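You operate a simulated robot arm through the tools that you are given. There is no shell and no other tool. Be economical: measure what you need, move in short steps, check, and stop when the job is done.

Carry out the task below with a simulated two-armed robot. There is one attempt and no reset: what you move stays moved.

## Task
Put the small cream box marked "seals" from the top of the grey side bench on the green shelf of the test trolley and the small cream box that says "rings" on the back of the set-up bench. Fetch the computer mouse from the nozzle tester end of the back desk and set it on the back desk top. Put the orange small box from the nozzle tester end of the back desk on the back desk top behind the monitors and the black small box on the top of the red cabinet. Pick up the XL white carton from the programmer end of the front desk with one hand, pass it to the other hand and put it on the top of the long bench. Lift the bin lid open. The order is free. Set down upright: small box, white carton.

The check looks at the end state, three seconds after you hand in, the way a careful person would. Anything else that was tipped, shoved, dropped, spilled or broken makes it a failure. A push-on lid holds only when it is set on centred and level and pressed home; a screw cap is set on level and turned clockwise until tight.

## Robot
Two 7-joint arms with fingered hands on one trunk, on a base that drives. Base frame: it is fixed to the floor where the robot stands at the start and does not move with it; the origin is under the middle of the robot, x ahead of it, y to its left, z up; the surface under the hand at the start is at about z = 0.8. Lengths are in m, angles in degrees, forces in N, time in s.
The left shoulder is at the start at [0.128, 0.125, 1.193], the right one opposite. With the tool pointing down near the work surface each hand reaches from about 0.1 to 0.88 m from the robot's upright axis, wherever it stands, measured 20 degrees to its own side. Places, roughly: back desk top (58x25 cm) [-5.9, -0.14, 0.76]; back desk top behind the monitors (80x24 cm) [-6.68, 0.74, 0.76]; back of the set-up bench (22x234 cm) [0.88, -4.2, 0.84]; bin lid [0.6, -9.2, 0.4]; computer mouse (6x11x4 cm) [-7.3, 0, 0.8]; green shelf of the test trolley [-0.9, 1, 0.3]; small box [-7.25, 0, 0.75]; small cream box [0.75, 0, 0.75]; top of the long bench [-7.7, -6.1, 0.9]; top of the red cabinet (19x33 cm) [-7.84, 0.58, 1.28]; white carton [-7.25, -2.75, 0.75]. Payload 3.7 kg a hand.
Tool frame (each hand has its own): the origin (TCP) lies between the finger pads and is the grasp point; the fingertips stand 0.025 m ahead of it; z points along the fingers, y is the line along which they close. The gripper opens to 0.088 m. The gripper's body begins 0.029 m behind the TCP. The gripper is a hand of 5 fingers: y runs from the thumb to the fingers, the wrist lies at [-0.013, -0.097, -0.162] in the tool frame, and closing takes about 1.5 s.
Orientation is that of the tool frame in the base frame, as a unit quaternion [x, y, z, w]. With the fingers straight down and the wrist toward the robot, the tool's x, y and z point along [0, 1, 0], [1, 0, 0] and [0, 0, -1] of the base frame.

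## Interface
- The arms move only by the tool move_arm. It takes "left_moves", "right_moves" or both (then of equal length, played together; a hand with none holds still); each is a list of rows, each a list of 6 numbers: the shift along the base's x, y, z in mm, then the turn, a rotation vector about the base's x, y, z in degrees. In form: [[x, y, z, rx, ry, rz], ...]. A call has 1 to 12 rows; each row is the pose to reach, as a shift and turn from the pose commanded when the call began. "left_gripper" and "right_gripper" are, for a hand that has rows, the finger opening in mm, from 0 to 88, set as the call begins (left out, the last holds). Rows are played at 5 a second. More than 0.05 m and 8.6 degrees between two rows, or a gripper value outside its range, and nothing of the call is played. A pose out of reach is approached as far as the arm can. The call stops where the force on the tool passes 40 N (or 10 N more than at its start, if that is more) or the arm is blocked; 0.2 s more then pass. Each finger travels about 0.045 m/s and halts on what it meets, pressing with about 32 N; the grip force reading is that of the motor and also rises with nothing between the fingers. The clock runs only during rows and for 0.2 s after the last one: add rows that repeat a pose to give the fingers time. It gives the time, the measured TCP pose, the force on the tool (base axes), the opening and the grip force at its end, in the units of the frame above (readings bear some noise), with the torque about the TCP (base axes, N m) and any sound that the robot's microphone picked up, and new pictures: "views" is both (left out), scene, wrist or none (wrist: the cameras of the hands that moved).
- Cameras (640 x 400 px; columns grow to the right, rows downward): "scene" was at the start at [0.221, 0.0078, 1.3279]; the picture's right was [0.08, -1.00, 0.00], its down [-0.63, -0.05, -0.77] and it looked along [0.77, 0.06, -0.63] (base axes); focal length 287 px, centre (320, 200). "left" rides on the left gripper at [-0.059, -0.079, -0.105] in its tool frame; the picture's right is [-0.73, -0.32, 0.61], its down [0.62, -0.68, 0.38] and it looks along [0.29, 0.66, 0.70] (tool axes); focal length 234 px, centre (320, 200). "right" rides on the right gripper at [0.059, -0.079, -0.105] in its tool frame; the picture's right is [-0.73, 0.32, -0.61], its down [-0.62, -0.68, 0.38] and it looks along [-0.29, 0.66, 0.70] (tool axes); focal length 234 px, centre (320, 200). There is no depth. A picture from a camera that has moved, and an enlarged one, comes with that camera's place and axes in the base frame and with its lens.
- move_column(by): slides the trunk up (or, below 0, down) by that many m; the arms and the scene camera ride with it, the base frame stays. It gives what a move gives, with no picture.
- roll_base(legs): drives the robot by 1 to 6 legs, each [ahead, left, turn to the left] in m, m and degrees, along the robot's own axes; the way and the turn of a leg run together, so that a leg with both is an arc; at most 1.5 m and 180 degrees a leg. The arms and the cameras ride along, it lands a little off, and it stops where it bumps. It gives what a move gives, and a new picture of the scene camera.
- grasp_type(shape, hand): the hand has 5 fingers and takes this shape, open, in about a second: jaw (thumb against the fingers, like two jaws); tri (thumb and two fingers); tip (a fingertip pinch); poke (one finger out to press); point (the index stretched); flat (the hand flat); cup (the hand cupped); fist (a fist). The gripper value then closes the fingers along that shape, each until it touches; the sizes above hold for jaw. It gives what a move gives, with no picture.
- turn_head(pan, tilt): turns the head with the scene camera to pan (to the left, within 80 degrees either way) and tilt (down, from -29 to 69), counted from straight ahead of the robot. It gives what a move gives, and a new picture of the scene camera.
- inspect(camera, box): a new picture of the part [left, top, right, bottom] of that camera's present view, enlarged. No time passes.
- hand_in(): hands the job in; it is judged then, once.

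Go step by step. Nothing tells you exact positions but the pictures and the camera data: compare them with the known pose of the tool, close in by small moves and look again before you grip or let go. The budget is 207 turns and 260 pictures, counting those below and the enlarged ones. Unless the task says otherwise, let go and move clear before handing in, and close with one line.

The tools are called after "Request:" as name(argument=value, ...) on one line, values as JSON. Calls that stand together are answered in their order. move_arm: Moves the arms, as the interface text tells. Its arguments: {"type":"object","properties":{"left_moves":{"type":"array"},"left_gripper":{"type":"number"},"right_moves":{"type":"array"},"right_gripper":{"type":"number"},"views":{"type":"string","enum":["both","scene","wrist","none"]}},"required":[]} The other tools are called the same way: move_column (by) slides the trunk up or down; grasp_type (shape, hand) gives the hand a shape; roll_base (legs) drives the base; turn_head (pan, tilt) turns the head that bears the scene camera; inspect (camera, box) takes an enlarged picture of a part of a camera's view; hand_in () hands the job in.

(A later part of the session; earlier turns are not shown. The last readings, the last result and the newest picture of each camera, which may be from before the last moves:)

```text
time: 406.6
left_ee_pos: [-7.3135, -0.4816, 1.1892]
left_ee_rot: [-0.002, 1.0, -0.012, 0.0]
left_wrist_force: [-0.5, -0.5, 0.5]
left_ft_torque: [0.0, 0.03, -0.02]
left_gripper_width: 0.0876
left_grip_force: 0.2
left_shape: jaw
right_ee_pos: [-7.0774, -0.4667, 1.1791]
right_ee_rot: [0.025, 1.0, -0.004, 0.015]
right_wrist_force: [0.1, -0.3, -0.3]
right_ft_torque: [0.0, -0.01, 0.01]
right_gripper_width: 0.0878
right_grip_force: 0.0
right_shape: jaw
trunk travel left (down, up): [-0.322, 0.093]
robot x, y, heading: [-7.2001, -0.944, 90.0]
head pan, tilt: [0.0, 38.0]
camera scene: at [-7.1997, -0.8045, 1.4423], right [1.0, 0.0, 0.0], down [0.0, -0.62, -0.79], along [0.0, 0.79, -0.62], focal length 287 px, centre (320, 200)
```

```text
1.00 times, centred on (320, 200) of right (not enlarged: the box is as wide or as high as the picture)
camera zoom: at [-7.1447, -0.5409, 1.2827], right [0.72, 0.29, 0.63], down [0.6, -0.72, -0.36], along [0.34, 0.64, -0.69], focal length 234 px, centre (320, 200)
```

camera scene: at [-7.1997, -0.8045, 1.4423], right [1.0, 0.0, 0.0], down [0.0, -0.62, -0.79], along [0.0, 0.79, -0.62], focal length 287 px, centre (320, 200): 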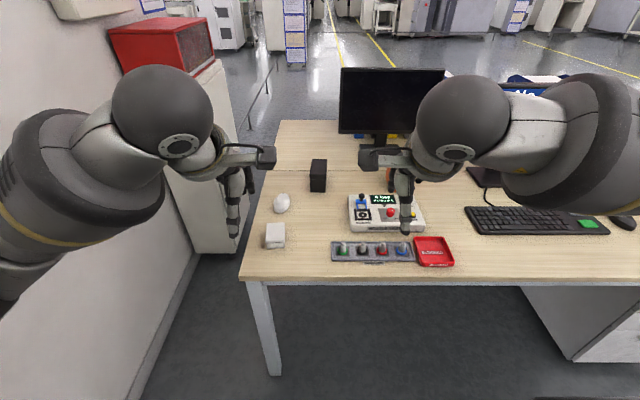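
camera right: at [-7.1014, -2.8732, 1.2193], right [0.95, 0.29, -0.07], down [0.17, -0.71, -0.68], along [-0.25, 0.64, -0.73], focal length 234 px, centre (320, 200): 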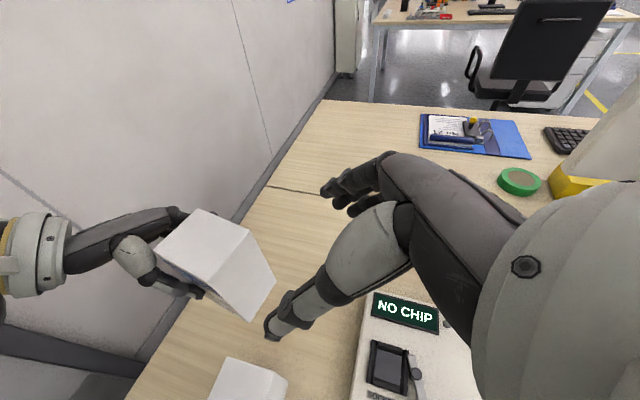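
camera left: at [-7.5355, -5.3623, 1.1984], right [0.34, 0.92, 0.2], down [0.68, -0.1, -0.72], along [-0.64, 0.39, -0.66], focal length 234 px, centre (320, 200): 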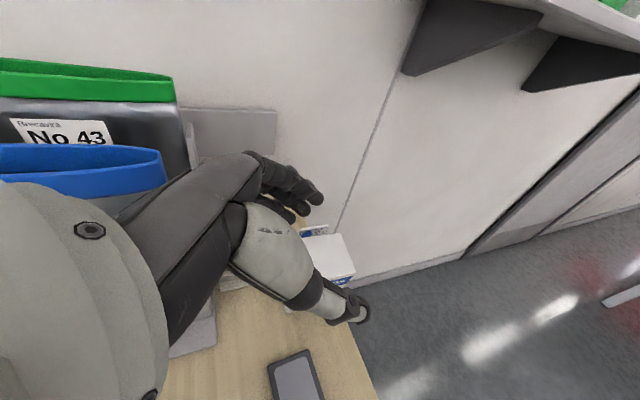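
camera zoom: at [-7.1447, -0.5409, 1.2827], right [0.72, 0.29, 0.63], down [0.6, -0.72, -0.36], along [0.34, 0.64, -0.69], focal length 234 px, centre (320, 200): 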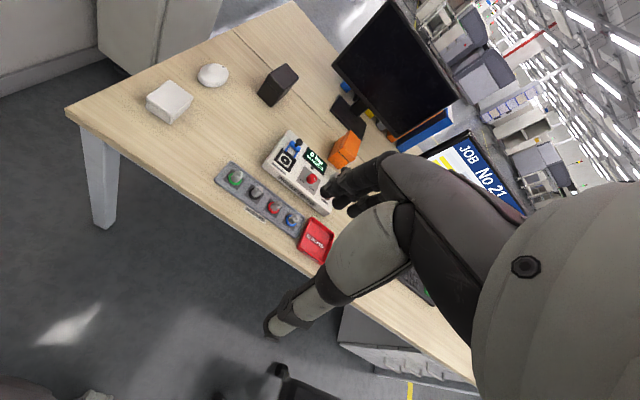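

The black box is about 6.4×12×8 cm at (-7.208, 0.19). The orange one is near (-6.9, 0.19), just behind the nozzle tester. I'll move up to the desk.

Request:
roll_base(legs=[[0.33, 0, 0]])

Request:
move_column(by=-0.1)

Request:
move_arm(left_moves=[[0, 30, 0, 0, 0, -8], [5, 60, 0, 0, 0, -16], [10, 90, 0, 0, 0, -24], [15, 125, 0, 0, 0, -32], [20, 160, 0, 0, 0, -40], [25, 195, 0, 0, 0, -48], [30, 230, 0, 0, 0, -56], [40, 265, 0, 0, 0, -64], [50, 295, 0, 0, 0, -72], [60, 315, 0, 0, 0, -80], [65, 325, 0, 0, 0, -88], [65, 325, 0, 0, 0, -90]], right_moves=[[30, -10, 0, 0, 0, 0], [60, -10, 0, 0, 0, 0], [90, -10, 0, 0, 0, 0], [120, -10, 0, 0, 0, 0], [150, -10, 0, 0, 0, 0], [150, -10, 0, 0, 0, 0], [150, -10, 0, 0, 0, 0], [150, -10, 0, 0, 0, 0], [150, -10, 0, 0, 0, 0], [150, -10, 0, 0, 0, 0], [150, -10, 0, 0, 0, 0], [150, -10, 0, 0, 0, 0]])

```text
time: 408.8
left_ee_pos: [-7.3144, -0.1509, 1.1878]
left_ee_rot: [-0.003, 1.0, -0.012, 0.0]
left_wrist_force: [-0.8, 0.1, 0.2]
left_ft_torque: [-0.01, 0.03, -0.01]
left_gripper_width: 0.0877
left_grip_force: 0.0
left_shape: jaw
right_ee_pos: [-7.0788, -0.1357, 1.1811]
right_ee_rot: [0.025, 1.0, -0.004, 0.015]
right_wrist_force: [-0.5, 0.7, 0.4]
right_ft_torque: [0.0, 0.02, 0.02]
right_gripper_width: 0.0879
right_grip_force: 0.1
right_shape: jaw
trunk travel left (down, up): [-0.322, 0.093]
robot x, y, heading: [-7.2004, -0.6153, 90.3]
head pan, tilt: [0.0, 38.0]
camera scene: at [-7.1999, -0.4748, 1.4423], right [1.0, 0.0, 0.0], down [0.0, -0.62, -0.79], along [0.0, 0.79, -0.62], focal length 287 px, centre (320, 200)
```

scene: 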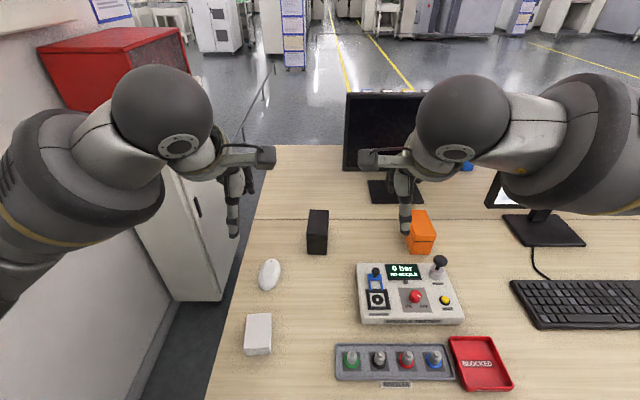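

```text
time: 410.1
left_ee_pos: [-7.3142, -0.1522, 1.0884]
left_ee_rot: [-0.002, 1.0, -0.011, 0.0]
left_wrist_force: [-0.5, 0.5, -0.1]
left_ft_torque: [0.02, 0.01, -0.03]
left_gripper_width: 0.0879
left_grip_force: 0.0
left_shape: jaw
right_ee_pos: [-7.0789, -0.1385, 1.0812]
right_ee_rot: [0.025, 1.0, -0.003, 0.014]
right_wrist_force: [0.2, 0.5, 0.3]
right_ft_torque: [0.0, 0.01, -0.03]
right_gripper_width: 0.0879
right_grip_force: 0.1
right_shape: jaw
trunk travel left (down, up): [-0.222, 0.193]
robot x, y, heading: [-7.1998, -0.6183, 89.8]
head pan, tilt: [0.0, 38.0]
```

```text
time: 412.7
left_ee_pos: [-7.2514, 0.1317, 1.0779]
left_ee_rot: [0.701, 0.713, -0.009, -0.009]
left_wrist_force: [-0.1, -0.3, -0.2]
left_ft_torque: [0.01, -0.01, -0.03]
left_gripper_width: 0.0882
left_grip_force: 0.1
left_shape: jaw
left hand out of reach, approached as far as the arm can: row 10, 11, 12
right_ee_pos: [-6.9262, -0.1484, 1.08]
right_ee_rot: [0.026, 1.0, -0.004, 0.015]
right_wrist_force: [0.2, -0.3, 0.3]
right_ft_torque: [0.02, 0.02, 0.02]
right_gripper_width: 0.0881
right_grip_force: 0.0
right_shape: jaw
trunk travel left (down, up): [-0.222, 0.193]
robot x, y, heading: [-7.2013, -0.6141, 90.0]
head pan, tilt: [0.0, 38.0]
camera scene: at [-7.1991, -0.4007, 1.3393], right [1.0, 0.0, 0.0], down [0.0, -0.62, -0.79], along [0.0, 0.79, -0.62], focal length 287 px, centre (320, 200)
camera right: at [-6.9934, -0.2231, 1.183], right [0.72, 0.29, 0.63], down [0.6, -0.72, -0.36], along [0.34, 0.64, -0.69], focal length 234 px, centre (320, 200)
camera left: at [-7.3258, 0.0724, 1.185], right [-0.32, -0.73, -0.6], down [-0.7, 0.61, -0.37], along [0.63, 0.3, -0.71], focal length 234 px, centre (320, 200)
```

scene: 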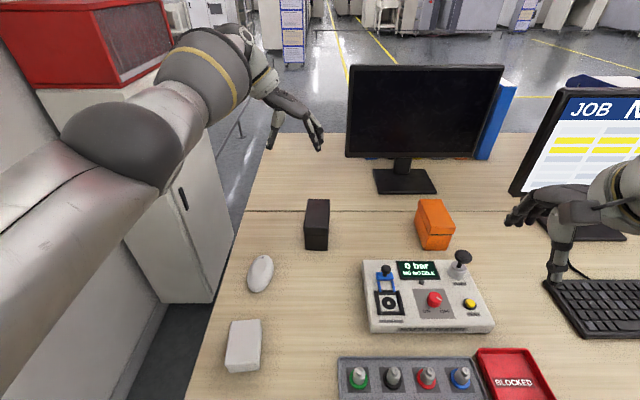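
right: 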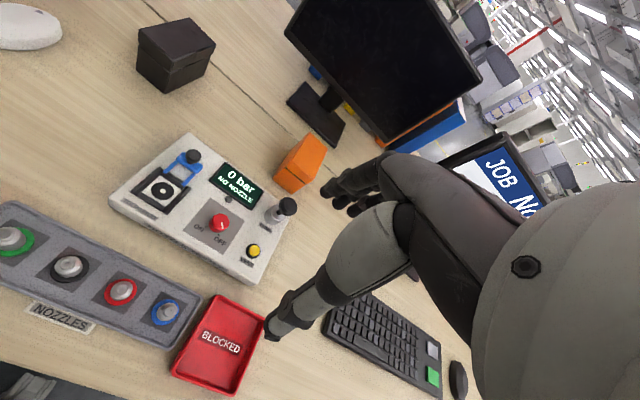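
left: 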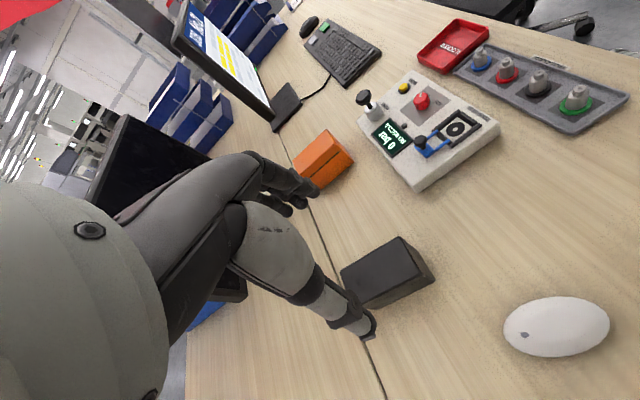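

Good views. I'll inspect the orange box's shape, and meanwhile bring the left hand down over the black box.

Request:
inspect(camera="scene", box=[290, 180, 470, 270])

Request:
move_arm(left_moves=[[15, 15, -40, 0, 0, 0], [30, 35, -80, 0, 0, 0], [43, 53, -120, 0, 0, 0], [43, 53, -150, 0, 0, 0], [43, 53, -150, 0, 0, 0]], views="wrist")

```text
3.56 times, centred on (380, 225) of scene
camera zoom: at [-7.1991, -0.4007, 1.3393], right [1.0, 0.0, 0.0], down [0.0, -0.62, -0.79], along [0.0, 0.79, -0.62], focal length 1020 px, centre (107, 111)
```

zoom: 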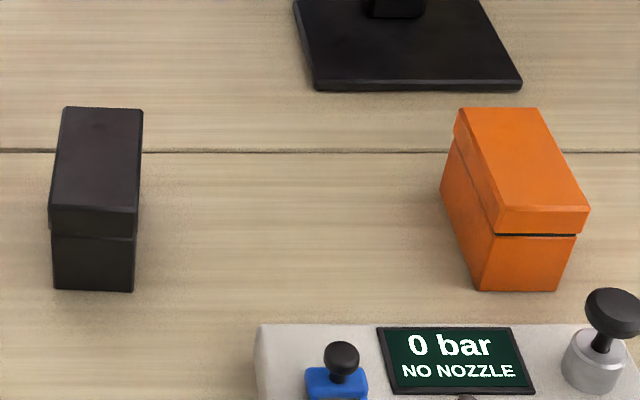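

```text
time: 413.9
left_ee_pos: [-7.2232, 0.1233, 0.9406]
left_ee_rot: [0.706, 0.708, -0.008, -0.009]
left_wrist_force: [-0.6, 0.5, 0.3]
left_ft_torque: [0.0, -0.01, -0.01]
left_gripper_width: 0.0878
left_grip_force: 0.1
left_shape: jaw
left hand out of reach, approached as far as the arm can: row 1, 2, 3, 4, 5
right_ee_pos: [-6.9273, -0.1482, 1.0802]
right_ee_rot: [0.025, 1.0, -0.004, 0.014]
right_wrist_force: [0.1, -1.0, 0.1]
right_ft_torque: [0.04, -0.02, -0.03]
right_gripper_width: 0.0881
right_grip_force: 0.0
right_shape: jaw
trunk travel left (down, up): [-0.222, 0.193]
robot x, y, heading: [-7.1997, -0.6185, 89.8]
head pan, tilt: [0.0, 38.0]
camera left: at [-7.2981, 0.0639, 1.047], right [-0.34, -0.73, -0.6], down [-0.69, 0.62, -0.37], along [0.64, 0.29, -0.71], focal length 234 px, centre (320, 200)
```

left: 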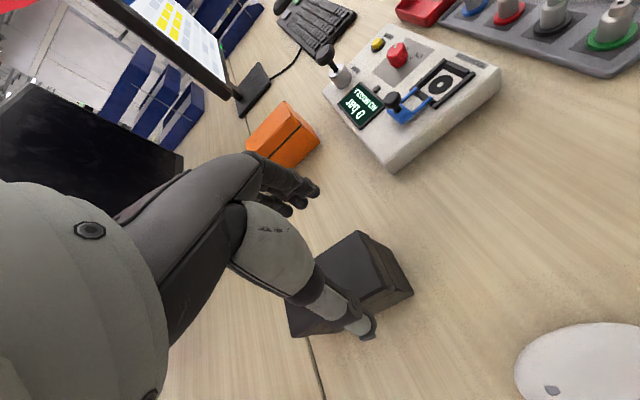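

Both boxes are the same shape (≈6.5×11.5×8.6 cm) and aligned with y. The left hand needs 5 cm more reach, so I'll nudge the base forward and line up.

Request:
roll_base(legs=[[0.055, 0, 0]])

Request:
move_arm(left_moves=[[8, 0, -20, 0, 0, 0], [15, 0, -40, 0, 0, 0], [15, 0, -50, 0, 0, 0]], views="wrist")

```text
time: 414.9
left_ee_pos: [-7.225, 0.1772, 0.939]
left_ee_rot: [0.705, 0.709, -0.01, -0.007]
left_wrist_force: [0.3, 0.2, 0.1]
left_ft_torque: [0.0, 0.01, 0.01]
left_gripper_width: 0.0877
left_grip_force: 0.1
left_shape: jaw
right_ee_pos: [-6.9271, -0.0925, 1.0787]
right_ee_rot: [0.025, 1.0, -0.005, 0.014]
right_wrist_force: [0.7, 1.0, -0.2]
right_ft_torque: [-0.02, 0.04, 0.0]
right_gripper_width: 0.088
right_grip_force: 0.0
right_shape: jaw
trunk travel left (down, up): [-0.222, 0.193]
robot x, y, heading: [-7.1985, -0.5642, 90.2]
head pan, tilt: [0.0, 38.0]
camera scene: at [-7.2, -0.3444, 1.3389], right [1.0, 0.0, 0.0], down [0.0, -0.62, -0.79], along [0.0, 0.79, -0.62], focal length 287 px, centre (320, 200)
```

scene: 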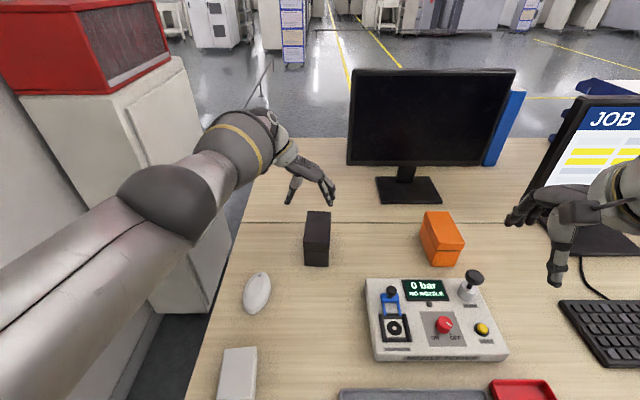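

```text
time: 415.7
left_ee_pos: [-7.2121, 0.1682, 0.8914]
left_ee_rot: [0.705, 0.709, -0.007, -0.008]
left_wrist_force: [-0.1, 0.1, 0.0]
left_ft_torque: [-0.04, 0.02, -0.02]
left_gripper_width: 0.0875
left_grip_force: 0.1
left_shape: jaw
left hand out of reach, approached as far as the arm can: row 1, 2, 3
right_ee_pos: [-6.9285, -0.0917, 1.0792]
right_ee_rot: [0.025, 1.0, -0.005, 0.015]
right_wrist_force: [0.2, -0.5, 0.1]
right_ft_torque: [0.01, 0.0, 0.0]
right_gripper_width: 0.0877
right_grip_force: 0.1
right_shape: jaw
trunk travel left (down, up): [-0.222, 0.193]
robot x, y, heading: [-7.199, -0.5608, 90.0]
head pan, tilt: [0.0, 38.0]
camera left: at [-7.2867, 0.109, 0.9985], right [-0.33, -0.73, -0.6], down [-0.69, 0.62, -0.37], along [0.64, 0.29, -0.71], focal length 234 px, centre (320, 200)
```

left: 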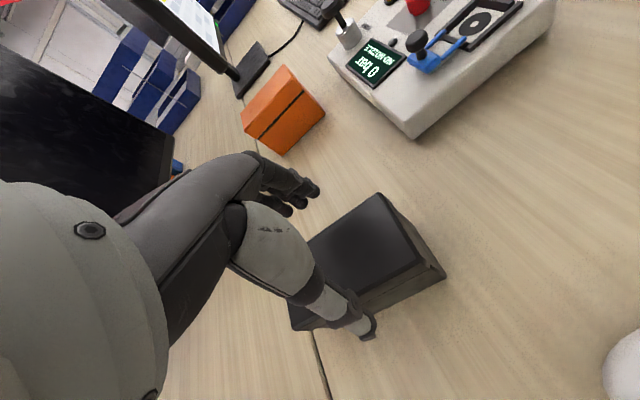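

Aligned in x. I'll lower the left hand around the black box.

Request:
move_arm(left_moves=[[0, 0, -30, 0, 0, 0], [0, 0, -60, 0, 0, 0], [0, 0, -88, 0, 0, 0], [0, 0, -88, 0, 0, 0]], views="wrist")

```text
time: 416.7
left_ee_pos: [-7.209, 0.1455, 0.8245]
left_ee_rot: [0.705, 0.709, -0.007, -0.009]
left_wrist_force: [2.4, -0.4, 6.7]
left_ft_torque: [0.1, 0.0, -0.06]
left_gripper_width: 0.0878
left_grip_force: 0.2
left_shape: jaw
left hand out of reach, approached as far as the arm can: row 1, 2, 3, 4
right_ee_pos: [-6.9278, -0.0935, 1.0806]
right_ee_rot: [0.025, 1.0, -0.003, 0.014]
right_wrist_force: [0.0, -0.9, -0.8]
right_ft_torque: [0.01, 0.0, 0.01]
right_gripper_width: 0.0876
right_grip_force: 0.1
right_shape: jaw
trunk travel left (down, up): [-0.222, 0.193]
robot x, y, heading: [-7.1974, -0.5593, 90.1]
head pan, tilt: [0.0, 38.0]
camera left: at [-7.2849, 0.0869, 0.9309], right [-0.33, -0.73, -0.6], down [-0.69, 0.62, -0.37], along [0.64, 0.29, -0.71], focal length 234 px, centre (320, 200)
```

left: 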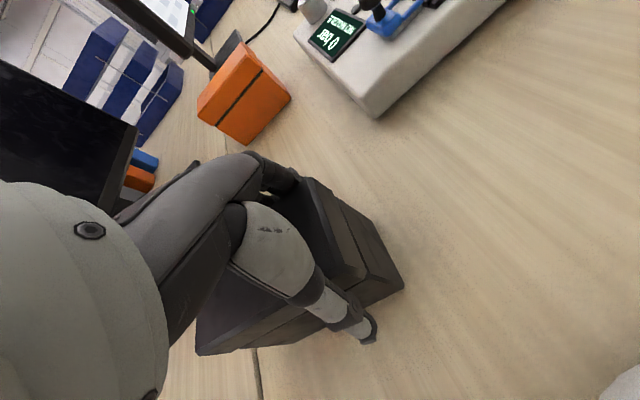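

The other fingers extend toward the box's middle, so the grip is fine here. I'll close and lift slightly.

Request:
move_arm(left_moves=[[0, 0, 0, 0, 0, 0], [0, 0, 0, 0, 0, 0], [0, 0, 0, 0, 0, 0], [0, 0, 0, 0, 0, 0], [0, 0, 0, 0, 0, 0], [0, 0, 0, 0, 0, 0], [0, -20, 100, 0, 0, 0], [0, -20, 120, 0, 0, 0], [0, -30, 150, 0, 0, 0]], left_gripper=0, views="wrist")

```text
refused: row 7 steps farther than a row can; nothing moved
```

Request:
move_arm(left_moves=[[0, 0, 0, 0, 0, 0], [0, 0, 0, 0, 0, 0], [0, 0, 0, 0, 0, 0], [0, 0, 0, 0, 0, 0], [0, 0, 0, 0, 0, 0], [0, 0, 0, 0, 0, 0], [0, -20, 25, 0, 0, 0], [0, -30, 65, 0, 0, 0], [0, -40, 105, 0, 0, 0], [0, -45, 145, 0, 0, 0], [0, -50, 185, 0, 0, 0], [0, -50, 215, 0, 0, 0]], left_gripper=0, views="wrist")

```text
time: 419.3
left_ee_pos: [-7.2086, 0.0948, 1.0408]
left_ee_rot: [0.705, 0.709, -0.009, -0.009]
left_wrist_force: [0.0, -0.5, -2.5]
left_ft_torque: [-0.1, -0.02, -0.02]
left_gripper_width: 0.0631
left_grip_force: 32.3
left_shape: jaw
right_ee_pos: [-6.9269, -0.0933, 1.0798]
right_ee_rot: [0.025, 1.0, -0.003, 0.014]
right_wrist_force: [0.1, 0.2, 0.0]
right_ft_torque: [0.01, -0.02, -0.02]
right_gripper_width: 0.0878
right_grip_force: 0.1
right_shape: jaw
trunk travel left (down, up): [-0.222, 0.193]
robot x, y, heading: [-7.1966, -0.5596, 89.9]
head pan, tilt: [0.0, 38.0]
camera left: at [-7.2834, 0.0357, 1.1465], right [-0.33, -0.73, -0.6], down [-0.69, 0.62, -0.37], along [0.64, 0.29, -0.71], focal length 234 px, centre (320, 200)
```

left: 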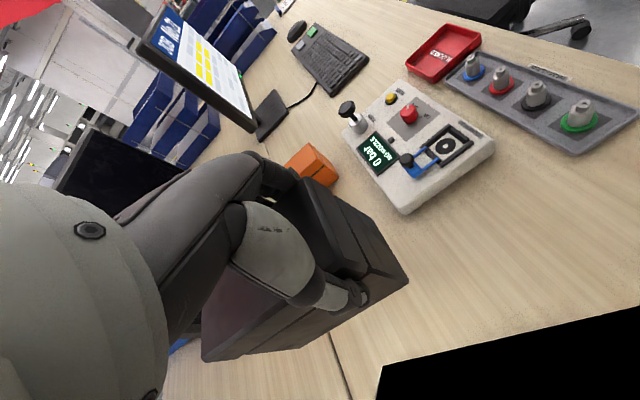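

The black box is held. Now the right hand: yaw it 90° and bring it over the orange box.

Request:
move_arm(right_moves=[[3, 18, 0, 0, 0, 8], [6, 38, 0, 0, 0, 16], [9, 58, 0, 0, 0, 24], [12, 78, 0, 0, 0, 32], [15, 100, 0, 0, 0, 40], [18, 122, 0, 0, 0, 48], [22, 145, 0, 0, 0, 56], [26, 168, -10, 0, 0, 64], [30, 190, -30, 0, 0, 72], [33, 210, -60, 0, 0, 80], [36, 230, -95, 0, 0, 87], [36, 245, -130, 0, 0, 87]], right_gripper=88)

```text
time: 421.9
left_ee_pos: [-7.2094, 0.0946, 1.0391]
left_ee_rot: [0.705, 0.709, -0.008, -0.008]
left_wrist_force: [0.2, -0.4, -2.2]
left_ft_torque: [-0.1, 0.02, 0.02]
left_gripper_width: 0.0629
left_grip_force: 32.1
left_shape: jaw
right_ee_pos: [-7.1004, -0.0816, 0.8621]
right_ee_rot: [-0.65, 0.758, 0.025, 0.037]
right_wrist_force: [0.3, -1.0, 0.2]
right_ft_torque: [0.0, -0.01, -0.01]
right_gripper_width: 0.088
right_grip_force: 0.0
right_shape: jaw
right hand out of reach, approached as far as the arm can: row 5, 6, 7, 8, 9, 10, 11, 12
trunk travel left (down, up): [-0.222, 0.193]
robot x, y, heading: [-7.1997, -0.5602, 90.0]
head pan, tilt: [0.0, 38.0]
camera scene: at [-7.2002, -0.3454, 1.3391], right [1.0, 0.0, 0.0], down [0.0, -0.62, -0.79], along [0.0, 0.79, -0.62], focal length 287 px, centre (320, 200)
camera right: at [-7.0342, -0.1597, 0.9619], right [-0.22, 0.71, 0.66], down [0.78, 0.54, -0.32], along [-0.59, 0.44, -0.67], focal length 234 px, centre (320, 200)
```

scene: 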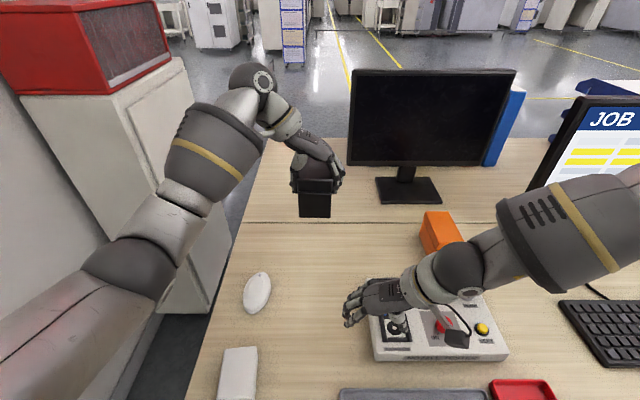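
right: 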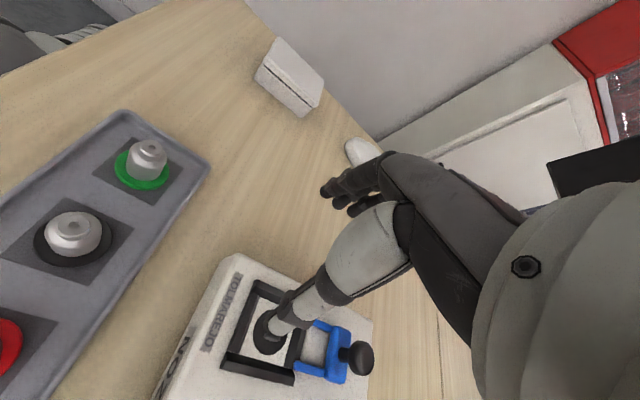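

The right arm couldn't reach that yaw so far right and drifted low over the tester; nothing was struck. I'll raise and unwind it now.

Request:
move_arm(right_moves=[[-3, -15, 40, 0, 0, 0], [-6, -30, 80, 0, 0, 0], [-10, -60, 110, 0, 0, -8], [-15, -90, 140, 0, 0, -16], [-20, -120, 150, 0, 0, -24], [-25, -150, 150, 0, 0, -32], [-30, -180, 150, 0, 0, -40], [-35, -205, 150, 0, 0, -48], [-40, -230, 150, 0, 0, -56], [-45, -245, 150, 0, 0, -64], [-50, -250, 150, 0, 0, -72], [-50, -250, 150, 0, 0, -80]], views="scene")

```text
time: 424.2
left_ee_pos: [-7.2093, 0.0947, 1.0385]
left_ee_rot: [0.706, 0.709, -0.009, -0.008]
left_wrist_force: [-0.9, -0.3, -3.1]
left_ft_torque: [-0.13, -0.03, -0.02]
left_gripper_width: 0.0628
left_grip_force: 31.9
left_shape: jaw
right_ee_pos: [-7.2434, -0.2554, 0.9669]
right_ee_rot: [-0.008, 0.999, -0.002, 0.043]
right_wrist_force: [-0.4, -0.2, -0.2]
right_ft_torque: [-0.02, -0.01, -0.01]
right_gripper_width: 0.088
right_grip_force: 0.0
right_shape: jaw
right hand out of reach, approached as far as the arm can: row 4, 5, 6, 7, 8, 9, 10, 11
trunk travel left (down, up): [-0.222, 0.193]
robot x, y, heading: [-7.2, -0.5612, 90.0]
head pan, tilt: [0.0, 38.0]
stopped in row 11 (right hand): the arm was blocked; the commanded pose is now the measured one
camera scene: at [-7.2004, -0.3458, 1.3392], right [1.0, 0.0, 0.0], down [0.0, -0.62, -0.79], along [0.0, 0.79, -0.62], focal length 287 px, centre (320, 200)
```

scene: 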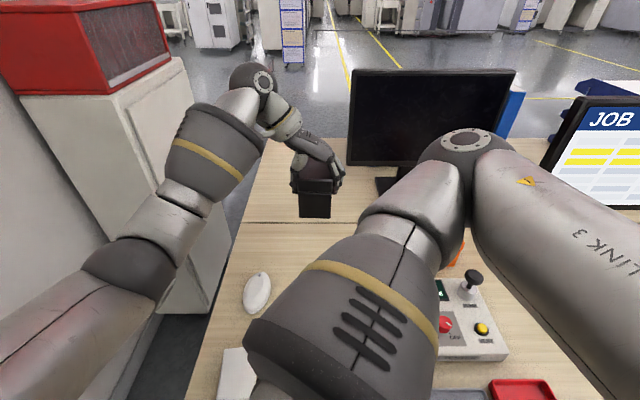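

The right arm is folded awkwardly. I'll swing it out to the right to recover a natural pose.

Request:
move_arm(right_moves=[[30, 0, 25, 0, 0, 0], [65, 0, 45, 0, 0, 0], [100, 0, 65, 0, 0, 0], [140, 5, 80, 0, 0, 0], [180, 15, 90, 0, 0, 0], [220, 30, 100, 0, 0, 0], [255, 55, 105, 0, 0, 0], [280, 85, 110, 0, 0, 0], [290, 115, 110, 0, 0, 0], [290, 135, 110, 0, 0, 0]], views="scene")

```text
time: 426.4
left_ee_pos: [-7.2067, 0.094, 1.0387]
left_ee_rot: [0.706, 0.709, -0.009, -0.008]
left_wrist_force: [-0.3, -0.2, -2.7]
left_ft_torque: [-0.07, 0.03, -0.02]
left_gripper_width: 0.063
left_grip_force: 32.0
left_shape: jaw
right_ee_pos: [-6.94, -0.099, 1.0849]
right_ee_rot: [-0.01, 0.999, -0.003, 0.043]
right_wrist_force: [-0.6, 0.0, 0.1]
right_ft_torque: [0.0, -0.05, -0.02]
right_gripper_width: 0.0879
right_grip_force: 0.1
right_shape: jaw
right hand out of reach, approached as far as the arm can: row 1, 2, 3, 4, 5, 6, 7, 8, 9, 10
trunk travel left (down, up): [-0.222, 0.193]
robot x, y, heading: [-7.202, -0.5612, 90.1]
head pan, tilt: [0.0, 38.0]
camera scene: at [-7.1996, -0.3453, 1.339], right [1.0, 0.0, 0.0], down [0.0, -0.62, -0.79], along [0.0, 0.79, -0.62], focal length 287 px, centre (320, 200)
```

scene: 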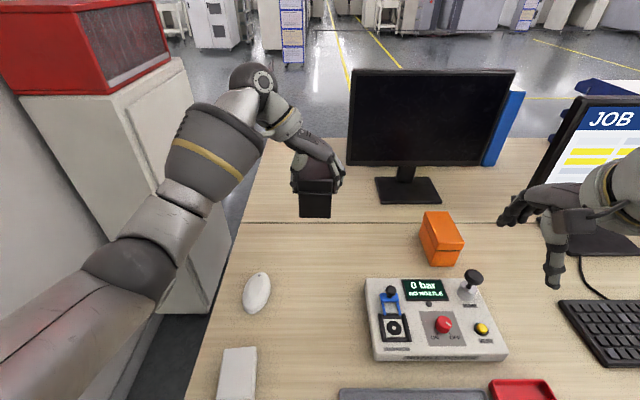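

The right arm is natural again. I'll swing the left hand with the black box aside to a natural pose, then shift the robot right so the orange box is centred.

Request:
move_arm(left_moves=[[-10, -10, 5, 0, 0, 8], [-20, -25, 10, 0, 0, 16], [-35, -40, 15, 0, 0, 24], [-50, -60, 20, 0, 0, 32], [-65, -80, 25, 0, 0, 40], [-80, -100, 30, 0, 0, 48], [-95, -120, 35, 0, 0, 56], [-110, -140, 40, 0, 0, 64], [-125, -155, 45, 0, 0, 72], [-140, -165, 50, 0, 0, 80], [-150, -170, 50, 0, 0, 85]], views="none")

Request:
roll_base(legs=[[-0.03, 0, 0], [0, -0.3, 0]])

```text
time: 428.8
left_ee_pos: [-7.358, -0.0765, 1.09]
left_ee_rot: [0.041, 0.999, -0.013, 0.001]
left_wrist_force: [0.1, -0.7, -2.8]
left_ft_torque: [0.0, -0.11, 0.0]
left_gripper_width: 0.0625
left_grip_force: 32.3
left_shape: jaw
right_ee_pos: [-6.9405, -0.0994, 1.0852]
right_ee_rot: [-0.01, 0.999, -0.003, 0.043]
right_wrist_force: [0.7, 1.1, 1.0]
right_ft_torque: [0.01, -0.02, 0.0]
right_gripper_width: 0.088
right_grip_force: 0.1
right_shape: jaw
trunk travel left (down, up): [-0.222, 0.193]
robot x, y, heading: [-7.2005, -0.561, 90.1]
head pan, tilt: [0.0, 38.0]
```

```text
time: 432.4
left_ee_pos: [-7.0622, -0.1044, 1.089]
left_ee_rot: [0.042, 0.999, -0.013, 0.0]
left_wrist_force: [0.2, 0.9, -3.2]
left_ft_torque: [0.01, -0.12, -0.03]
left_gripper_width: 0.0624
left_grip_force: 32.1
left_shape: jaw
right_ee_pos: [-6.6459, -0.1284, 1.0856]
right_ee_rot: [-0.012, 0.999, -0.003, 0.043]
right_wrist_force: [0.4, -0.5, -0.2]
right_ft_torque: [0.01, -0.02, 0.03]
right_gripper_width: 0.0877
right_grip_force: 0.0
right_shape: jaw
trunk travel left (down, up): [-0.222, 0.193]
robot x, y, heading: [-6.8998, -0.5907, 90.3]
head pan, tilt: [0.0, 38.0]
camera scene: at [-6.9033, -0.3747, 1.339], right [1.0, 0.0, 0.0], down [0.0, -0.62, -0.79], along [0.0, 0.79, -0.62], focal length 287 px, centre (320, 200)
```

scene: 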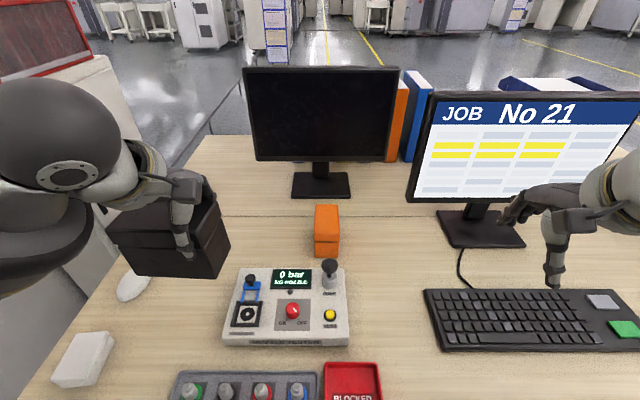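

The orange box is at (-6.885, 0.195), straight ahead. I'll yaw the right hand while moving it in front, then check.

Request:
roll_base(legs=[[0.035, 0, 0]])

Request:
move_arm(right_moves=[[-20, 15, 0, 0, 0, 8], [-40, 30, 0, 0, 0, 16], [-60, 45, 0, 0, 0, 24], [-85, 60, 0, 0, 0, 32], [-110, 80, 0, 0, 0, 40], [-135, 100, 0, 0, 0, 48], [-160, 120, 0, 0, 0, 56], [-185, 145, 0, 0, 0, 64], [-205, 170, 0, 0, 0, 72], [-225, 195, -15, 0, 0, 80], [-236, 215, -40, 0, 0, 87], [-236, 230, -80, 0, 0, 87]])

```text
time: 433.3
left_ee_pos: [-7.0615, -0.0692, 1.0886]
left_ee_rot: [0.042, 0.999, -0.014, -0.001]
left_wrist_force: [0.1, -0.6, -3.3]
left_ft_torque: [-0.02, -0.13, -0.01]
left_gripper_width: 0.0629
left_grip_force: 31.7
left_shape: jaw
right_ee_pos: [-6.6443, -0.0929, 1.0848]
right_ee_rot: [-0.011, 0.999, -0.004, 0.043]
right_wrist_force: [0.2, 0.8, 0.0]
right_ft_torque: [0.0, -0.04, 0.04]
right_gripper_width: 0.0882
right_grip_force: 0.0
right_shape: jaw
trunk travel left (down, up): [-0.222, 0.193]
robot x, y, heading: [-6.9038, -0.5563, 90.0]
head pan, tilt: [0.0, 38.0]
camera scene: at [-6.9036, -0.3387, 1.3388], right [1.0, 0.0, 0.0], down [0.0, -0.62, -0.79], along [0.0, 0.79, -0.62], focal length 287 px, centre (320, 200)
```

scene: 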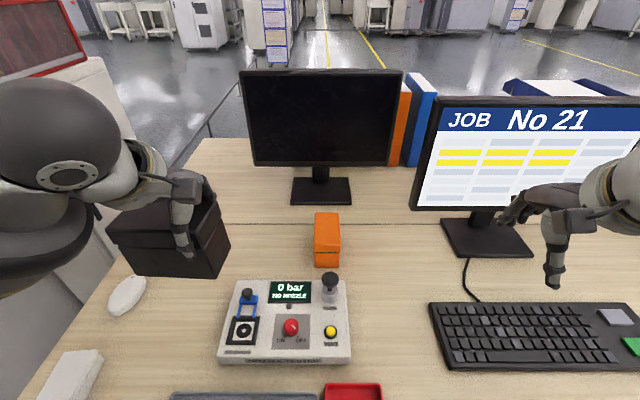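

```text
time: 435.9
left_ee_pos: [-7.0622, -0.0714, 1.0895]
left_ee_rot: [0.041, 0.999, -0.011, 0.0]
left_wrist_force: [0.6, -1.1, -2.8]
left_ft_torque: [0.0, -0.06, -0.02]
left_gripper_width: 0.0628
left_grip_force: 32.4
left_shape: jaw
right_ee_pos: [-6.8972, -0.062, 1.0315]
right_ee_rot: [-0.62, 0.783, 0.027, 0.053]
right_wrist_force: [-0.6, 0.4, -0.7]
right_ft_torque: [0.02, -0.05, 0.01]
right_gripper_width: 0.0881
right_grip_force: 0.0
right_shape: jaw
right hand out of reach, approached as far as the arm can: row 7, 8, 9, 10, 11, 12
trunk travel left (down, up): [-0.222, 0.193]
robot x, y, heading: [-6.9054, -0.5556, 90.1]
head pan, tilt: [0.0, 38.0]
camera scene: at [-6.9048, -0.3419, 1.3395], right [1.0, 0.0, 0.0], down [0.0, -0.61, -0.79], along [0.0, 0.79, -0.61], focal length 287 px, centre (320, 200)
camera right: at [-6.8384, -0.1492, 1.13], right [-0.18, 0.71, 0.68], down [0.82, 0.49, -0.29], along [-0.54, 0.51, -0.67], focal length 234 px, centre (320, 200)
```

scene: 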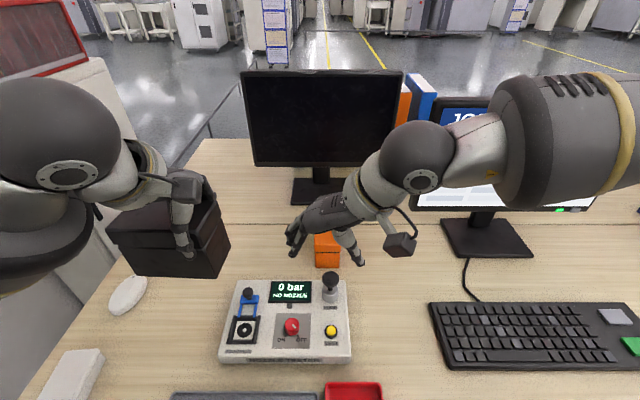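
right: 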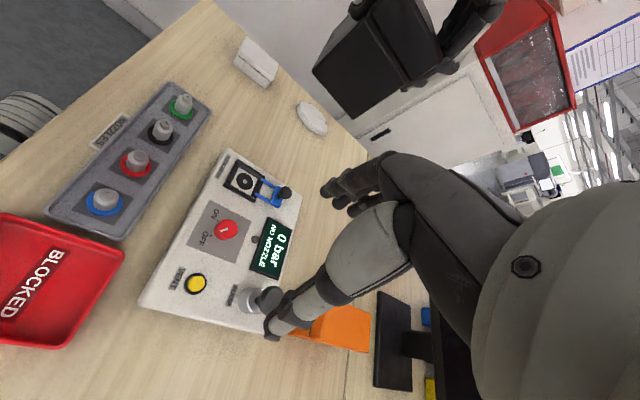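

The right arm stuck short again. I'll unwind, go forward first in its natural orientation, then yaw.

Request:
move_arm(right_moves=[[20, -30, 20, 0, 0, -8], [40, -60, 40, 0, 0, -16], [60, -90, 60, 0, 0, -24], [80, -120, 70, 0, 0, -32], [100, -150, 80, 0, 0, -40], [120, -180, 80, 0, 0, -48], [140, -200, 80, 0, 0, -56], [150, -205, 80, 0, 0, -64], [155, -205, 80, 0, 0, -72], [160, -205, 80, 0, 0, -80], [160, -205, 80, 0, 0, -87]], views="none")

Request:
move_arm(right_moves=[[-5, 40, -5, 0, 0, 0], [-10, 80, -10, 0, 0, 0], [-15, 120, -20, 0, 0, 0], [-20, 155, -30, 0, 0, 6], [-30, 175, -40, 0, 0, 14], [-40, 190, -50, 0, 0, 22], [-50, 195, -60, 0, 0, 30], [-60, 200, -70, 0, 0, 38], [-70, 200, -75, 0, 0, 46], [-80, 200, -80, 0, 0, 54], [-90, 200, -85, 0, 0, 62], [-100, 200, -90, 0, 0, 70]], views="scene")

```text
time: 438.3
left_ee_pos: [-7.0621, -0.0715, 1.0895]
left_ee_rot: [0.042, 0.999, -0.012, 0.0]
left_wrist_force: [-0.3, -0.1, -1.7]
left_ft_torque: [-0.01, -0.13, 0.03]
left_gripper_width: 0.0629
left_grip_force: 32.4
left_shape: jaw
right_ee_pos: [-6.7873, -0.1594, 1.1836]
right_ee_rot: [0.091, 0.994, -0.018, 0.057]
right_wrist_force: [-0.2, 0.9, 0.1]
right_ft_torque: [-0.02, 0.0, 0.0]
right_gripper_width: 0.0881
right_grip_force: 0.1
right_shape: jaw
right hand out of reach, approached as far as the arm can: row 3, 4, 5, 6, 7, 8, 9, 10, 11
trunk travel left (down, up): [-0.222, 0.193]
robot x, y, heading: [-6.8991, -0.556, 90.3]
head pan, tilt: [0.0, 38.0]
```

```text
time: 440.9
left_ee_pos: [-7.0626, -0.07, 1.0885]
left_ee_rot: [0.042, 0.999, -0.013, -0.001]
left_wrist_force: [-0.2, -0.5, -2.0]
left_ft_torque: [-0.05, -0.1, 0.01]
left_gripper_width: 0.0627
left_grip_force: 32.3
left_shape: jaw
right_ee_pos: [-6.886, 0.0447, 1.0892]
right_ee_rot: [-0.499, 0.865, 0.019, 0.056]
right_wrist_force: [1.5, -0.3, 0.2]
right_ft_torque: [-0.06, -0.01, -0.01]
right_gripper_width: 0.0878
right_grip_force: 0.0
right_shape: jaw
trunk travel left (down, up): [-0.222, 0.193]
robot x, y, heading: [-6.8999, -0.5564, 90.1]
head pan, tilt: [0.0, 38.0]
camera scene: at [-6.9039, -0.34, 1.339], right [1.0, 0.0, 0.0], down [0.0, -0.62, -0.79], along [0.0, 0.79, -0.62], focal length 287 px, centre (320, 200)
```

scene: 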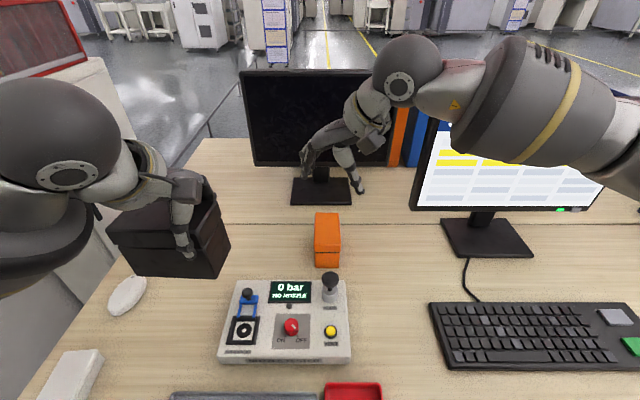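

Much better. I'll finish the yaw, remove the small tilt and move above the orange box.

Request:
move_arm(right_moves=[[0, 20, -10, -1, 1, 6], [0, 40, -25, -2, 2, 12], [0, 65, -45, -3, 3, 18], [0, 90, -70, -4, 4, 24], [0, 110, -100, -5, 4.5, 30], [0, 120, -130, -5, 4.5, 30], [0, 120, -130, -5, 4.5, 30]])

```text
time: 442.5
left_ee_pos: [-7.0645, -0.065, 1.0849]
left_ee_rot: [0.042, 0.999, -0.016, 0.001]
left_wrist_force: [-1.2, 0.3, -3.0]
left_ft_torque: [-0.05, -0.15, -0.02]
left_gripper_width: 0.0622
left_grip_force: 31.9
left_shape: jaw
right_ee_pos: [-6.9314, 0.1458, 0.9715]
right_ee_rot: [-0.606, 0.774, 0.184, -0.014]
right_wrist_force: [0.2, 1.0, 3.9]
right_ft_torque: [-0.15, -0.1, 0.1]
right_gripper_width: 0.0879
right_grip_force: 0.1
right_shape: jaw
right hand out of reach, approached as far as the arm can: row 1, 2, 3, 4, 5, 6, 7
trunk travel left (down, up): [-0.222, 0.193]
robot x, y, heading: [-6.9006, -0.5526, 90.1]
head pan, tilt: [0.0, 38.0]
camera scene: at [-6.9078, -0.3343, 1.3376], right [1.0, 0.0, 0.0], down [0.0, -0.62, -0.79], along [0.0, 0.79, -0.62], focal length 287 px, centre (320, 200)
camera right: at [-6.8487, 0.0461, 1.0328], right [0.04, 0.58, 0.81], down [0.71, 0.56, -0.44], along [-0.71, 0.59, -0.39], focal length 234 px, centre (320, 200)
```

scene: 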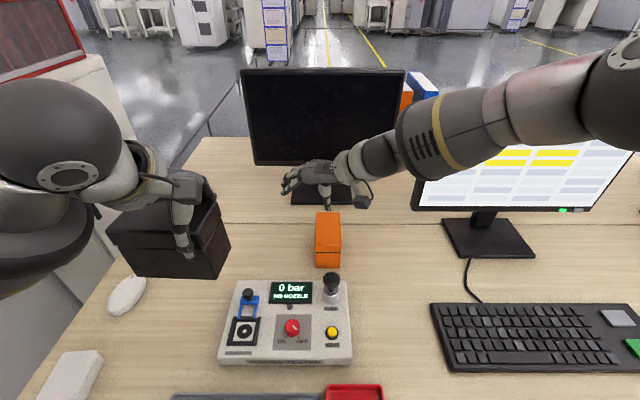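
right: 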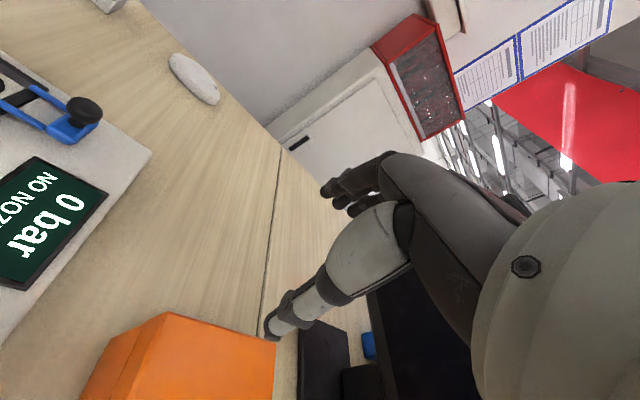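

The forearm is close to the JOB monitor and there's a slight contact force. I'll back out the right arm up and away now.

Request:
move_arm(right_moves=[[0, -10, 30, 2, -2, -6], [0, -30, 60, 4, -3, -12], [0, -60, 90, 5, -4.5, -18], [0, -90, 120, 5, -4.5, -26], [10, -120, 130, 5, -4.5, -34], [20, -150, 140, 5, -4.5, -42], [30, -180, 150, 5, -4.5, -50], [40, -210, 160, 5, -4.5, -58], [50, -240, 160, 5, -4.5, -66], [60, -265, 160, 5, -4.5, -74], [70, -290, 150, 5, -4.5, -82], [80, -300, 140, 5, -4.5, -90]], views="scene")

```text
time: 445.1
left_ee_pos: [-7.0601, -0.0693, 1.0893]
left_ee_rot: [0.042, 0.999, -0.013, -0.001]
left_wrist_force: [-0.1, -0.5, -3.6]
left_ft_torque: [0.0, -0.13, 0.0]
left_gripper_width: 0.0628
left_grip_force: 32.0
left_shape: jaw
right_ee_pos: [-6.8574, -0.1521, 1.1228]
right_ee_rot: [0.1, 0.969, 0.158, 0.163]
right_wrist_force: [0.1, 0.0, 0.0]
right_ft_torque: [-0.03, -0.03, 0.0]
right_gripper_width: 0.0881
right_grip_force: 0.1
right_shape: jaw
right hand out of reach, approached as far as the arm can: row 10, 11, 12
trunk travel left (down, up): [-0.222, 0.193]
robot x, y, heading: [-6.9041, -0.5568, 90.1]
head pan, tilt: [0.0, 38.0]
camera scene: at [-6.9037, -0.3398, 1.339], right [1.0, 0.0, 0.0], down [0.0, -0.62, -0.79], along [0.0, 0.79, -0.62], focal length 287 px, centre (320, 200)
```

scene: 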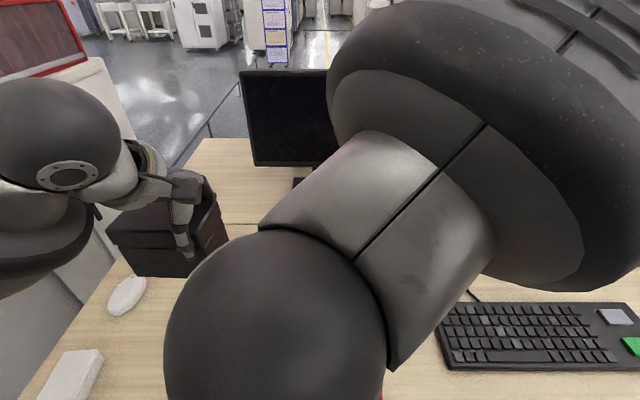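

Request:
move_arm(right_moves=[[25, 10, -5, 0, 0, 0], [50, 20, -10, 0, 0, 0], [75, 30, -15, 0, 0, 0], [100, 40, -20, 0, 0, 0], [125, 45, -20, 0, 0, 0], [140, 45, -20, 0, 0, 0], [140, 45, -20, 0, 0, 0]], views="none")

```text
time: 446.7
left_ee_pos: [-7.0601, -0.0697, 1.0893]
left_ee_rot: [0.042, 0.999, -0.012, 0.0]
left_wrist_force: [0.3, 0.5, -2.7]
left_ft_torque: [-0.02, -0.1, 0.03]
left_gripper_width: 0.0628
left_grip_force: 32.1
left_shape: jaw
right_ee_pos: [-6.742, -0.0583, 1.108]
right_ee_rot: [0.099, 0.969, 0.159, 0.163]
right_wrist_force: [-0.3, 1.2, 0.1]
right_ft_torque: [0.01, -0.03, -0.03]
right_gripper_width: 0.088
right_grip_force: 0.0
right_shape: jaw
right hand out of reach, approached as far as the arm can: row 1, 2, 3, 4, 5, 6, 7
trunk travel left (down, up): [-0.222, 0.193]
robot x, y, heading: [-6.9001, -0.5561, 90.3]
head pan, tilt: [0.0, 38.0]
```

Request:
move_arm(right_moves=[[10, 0, 0, -5, 6, 0], [20, 0, 0, -10, 12, 0], [30, 0, 0, -15, 18, 0], [30, 0, 0, -16, 20, 0], [30, 0, 0, -16, 20, 0]], views="scene")

```text
time: 447.9
left_ee_pos: [-7.0618, -0.07, 1.0889]
left_ee_rot: [0.042, 0.999, -0.012, -0.001]
left_wrist_force: [-0.1, 1.0, -3.8]
left_ft_torque: [-0.03, -0.11, -0.02]
left_gripper_width: 0.0626
left_grip_force: 32.4
left_shape: jaw
right_ee_pos: [-6.7114, -0.0576, 1.1078]
right_ee_rot: [0.102, 0.995, 0.003, 0.003]
right_wrist_force: [0.2, -0.3, 0.2]
right_ft_torque: [-0.02, 0.01, 0.02]
right_gripper_width: 0.0877
right_grip_force: 0.0
right_shape: jaw
trunk travel left (down, up): [-0.222, 0.193]
robot x, y, heading: [-6.9072, -0.5553, 90.2]
head pan, tilt: [0.0, 38.0]
camera scene: at [-6.9035, -0.3401, 1.3391], right [1.0, 0.0, 0.0], down [0.0, -0.62, -0.79], along [0.0, 0.79, -0.62], focal length 287 px, centre (320, 200)
```

scene: 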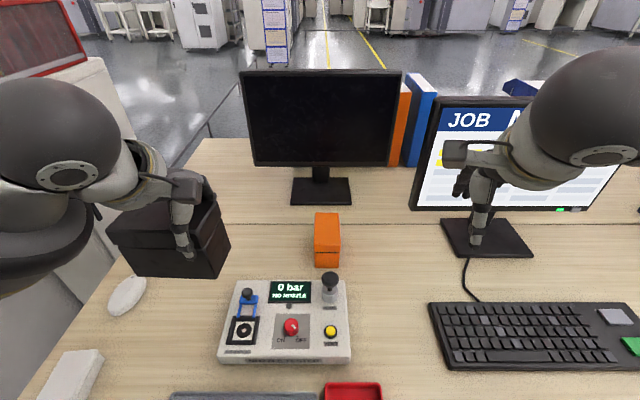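

The right arm is natural again. For the mouse I'll rotate the robot 45° left so the right hand needs only a modest yaw to close across its width.

Request:
roll_base(legs=[[-0.02, 0, 0], [0, 0, 45]])

Request:
move_arm(right_moves=[[0, 0, 0, 0, 0, 8], [0, 0, 0, 0, 0, 16], [-5, 0, -10, 0, 0, 24], [-10, 0, -20, 0, 0, 32], [-15, 0, -30, 0, 0, 40], [-20, 0, -40, 0, 0, 48], [-20, 0, -40, 0, 0, 54]])

```text
time: 449.5
left_ee_pos: [-7.1257, -0.1142, 1.0884]
left_ee_rot: [-0.021, 1.0, -0.013, 0.001]
left_wrist_force: [0.2, -0.1, -2.9]
left_ft_torque: [0.03, -0.13, -0.03]
left_gripper_width: 0.0625
left_grip_force: 31.9
left_shape: jaw
right_ee_pos: [-6.7802, -0.058, 1.1089]
right_ee_rot: [0.04, 0.999, 0.003, 0.005]
right_wrist_force: [0.4, -0.1, -0.5]
right_ft_torque: [0.02, 0.0, 0.0]
right_gripper_width: 0.0883
right_grip_force: 0.0
right_shape: jaw
trunk travel left (down, up): [-0.222, 0.193]
robot x, y, heading: [-6.9125, -0.5768, 97.1]
head pan, tilt: [0.0, 38.0]
stopped in leg 2: the robot was blocked; the commanded pose is now the measured one
camera scene: at [-6.9371, -0.3617, 1.3389], right [0.99, 0.13, 0.0], down [0.08, -0.61, -0.79], along [-0.1, 0.78, -0.62], focal length 287 px, centre (320, 200)
```

scene: 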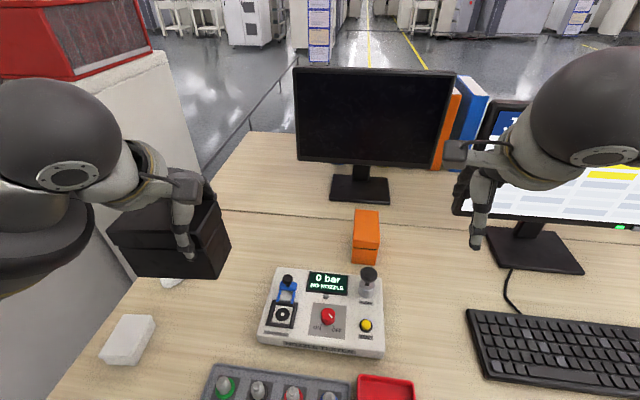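

```text
time: 451.1
left_ee_pos: [-7.1239, -0.1139, 1.0893]
left_ee_rot: [-0.02, 1.0, -0.012, 0.002]
left_wrist_force: [-0.5, -0.9, -3.5]
left_ft_torque: [-0.02, -0.11, -0.02]
left_gripper_width: 0.0625
left_grip_force: 32.3
left_shape: jaw
right_ee_pos: [-6.7993, -0.0595, 1.0669]
right_ee_rot: [-0.419, 0.908, 0.005, 0.001]
right_wrist_force: [0.2, 0.1, 0.5]
right_ft_torque: [0.01, 0.0, -0.02]
right_gripper_width: 0.0881
right_grip_force: 0.2
right_shape: jaw
trunk travel left (down, up): [-0.222, 0.193]
robot x, y, heading: [-6.9058, -0.575, 97.3]
head pan, tilt: [0.0, 38.0]
camera scene: at [-6.9352, -0.3618, 1.339], right [0.99, 0.13, 0.0], down [0.08, -0.61, -0.79], along [-0.1, 0.78, -0.62], focal length 287 px, centre (320, 200)
camera right: at [-6.778, -0.156, 1.1721], right [0.23, 0.76, 0.61], down [0.92, 0.04, -0.38], along [-0.31, 0.65, -0.69], focal length 234 px, centre (320, 200)
```

scene: 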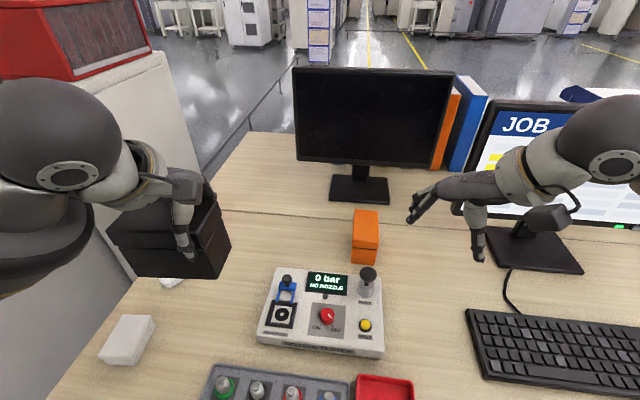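
right: 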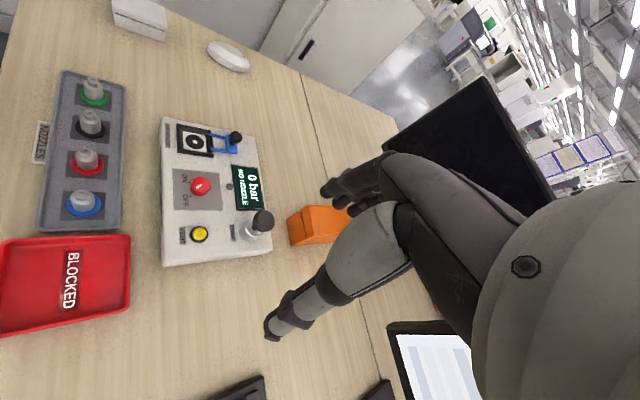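

The base can't rotate this close to the desk. Instead I'll shift left so the mouse is almost straight ahead of the right hand and yaw the hand there, as worked for the left.

Request:
roll_base(legs=[[-0.07, 0, -7.3], [0, 0.48, 0], [0.04, 0, 0]])

```text
time: 456.8
left_ee_pos: [-7.5322, -0.1169, 1.089]
left_ee_rot: [0.047, 0.999, -0.013, 0.0]
left_wrist_force: [-0.5, 0.7, -2.9]
left_ft_torque: [-0.03, -0.08, 0.03]
left_gripper_width: 0.0626
left_grip_force: 31.9
left_shape: jaw
right_ee_pos: [-7.2031, -0.1059, 1.0684]
right_ee_rot: [-0.357, 0.934, 0.003, 0.001]
right_wrist_force: [0.0, 0.3, -0.5]
right_ft_torque: [0.0, 0.04, -0.01]
right_gripper_width: 0.0881
right_grip_force: 0.1
right_shape: jaw
trunk travel left (down, up): [-0.222, 0.193]
robot x, y, heading: [-7.3767, -0.606, 89.8]
head pan, tilt: [0.0, 38.0]
camera scene: at [-7.3771, -0.3875, 1.3388], right [1.0, -0.01, 0.0], down [0.0, -0.62, -0.79], along [0.0, 0.79, -0.62], focal length 287 px, centre (320, 200)
```

scene: 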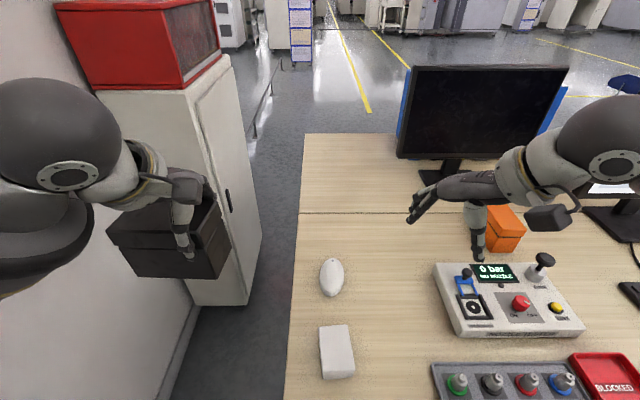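

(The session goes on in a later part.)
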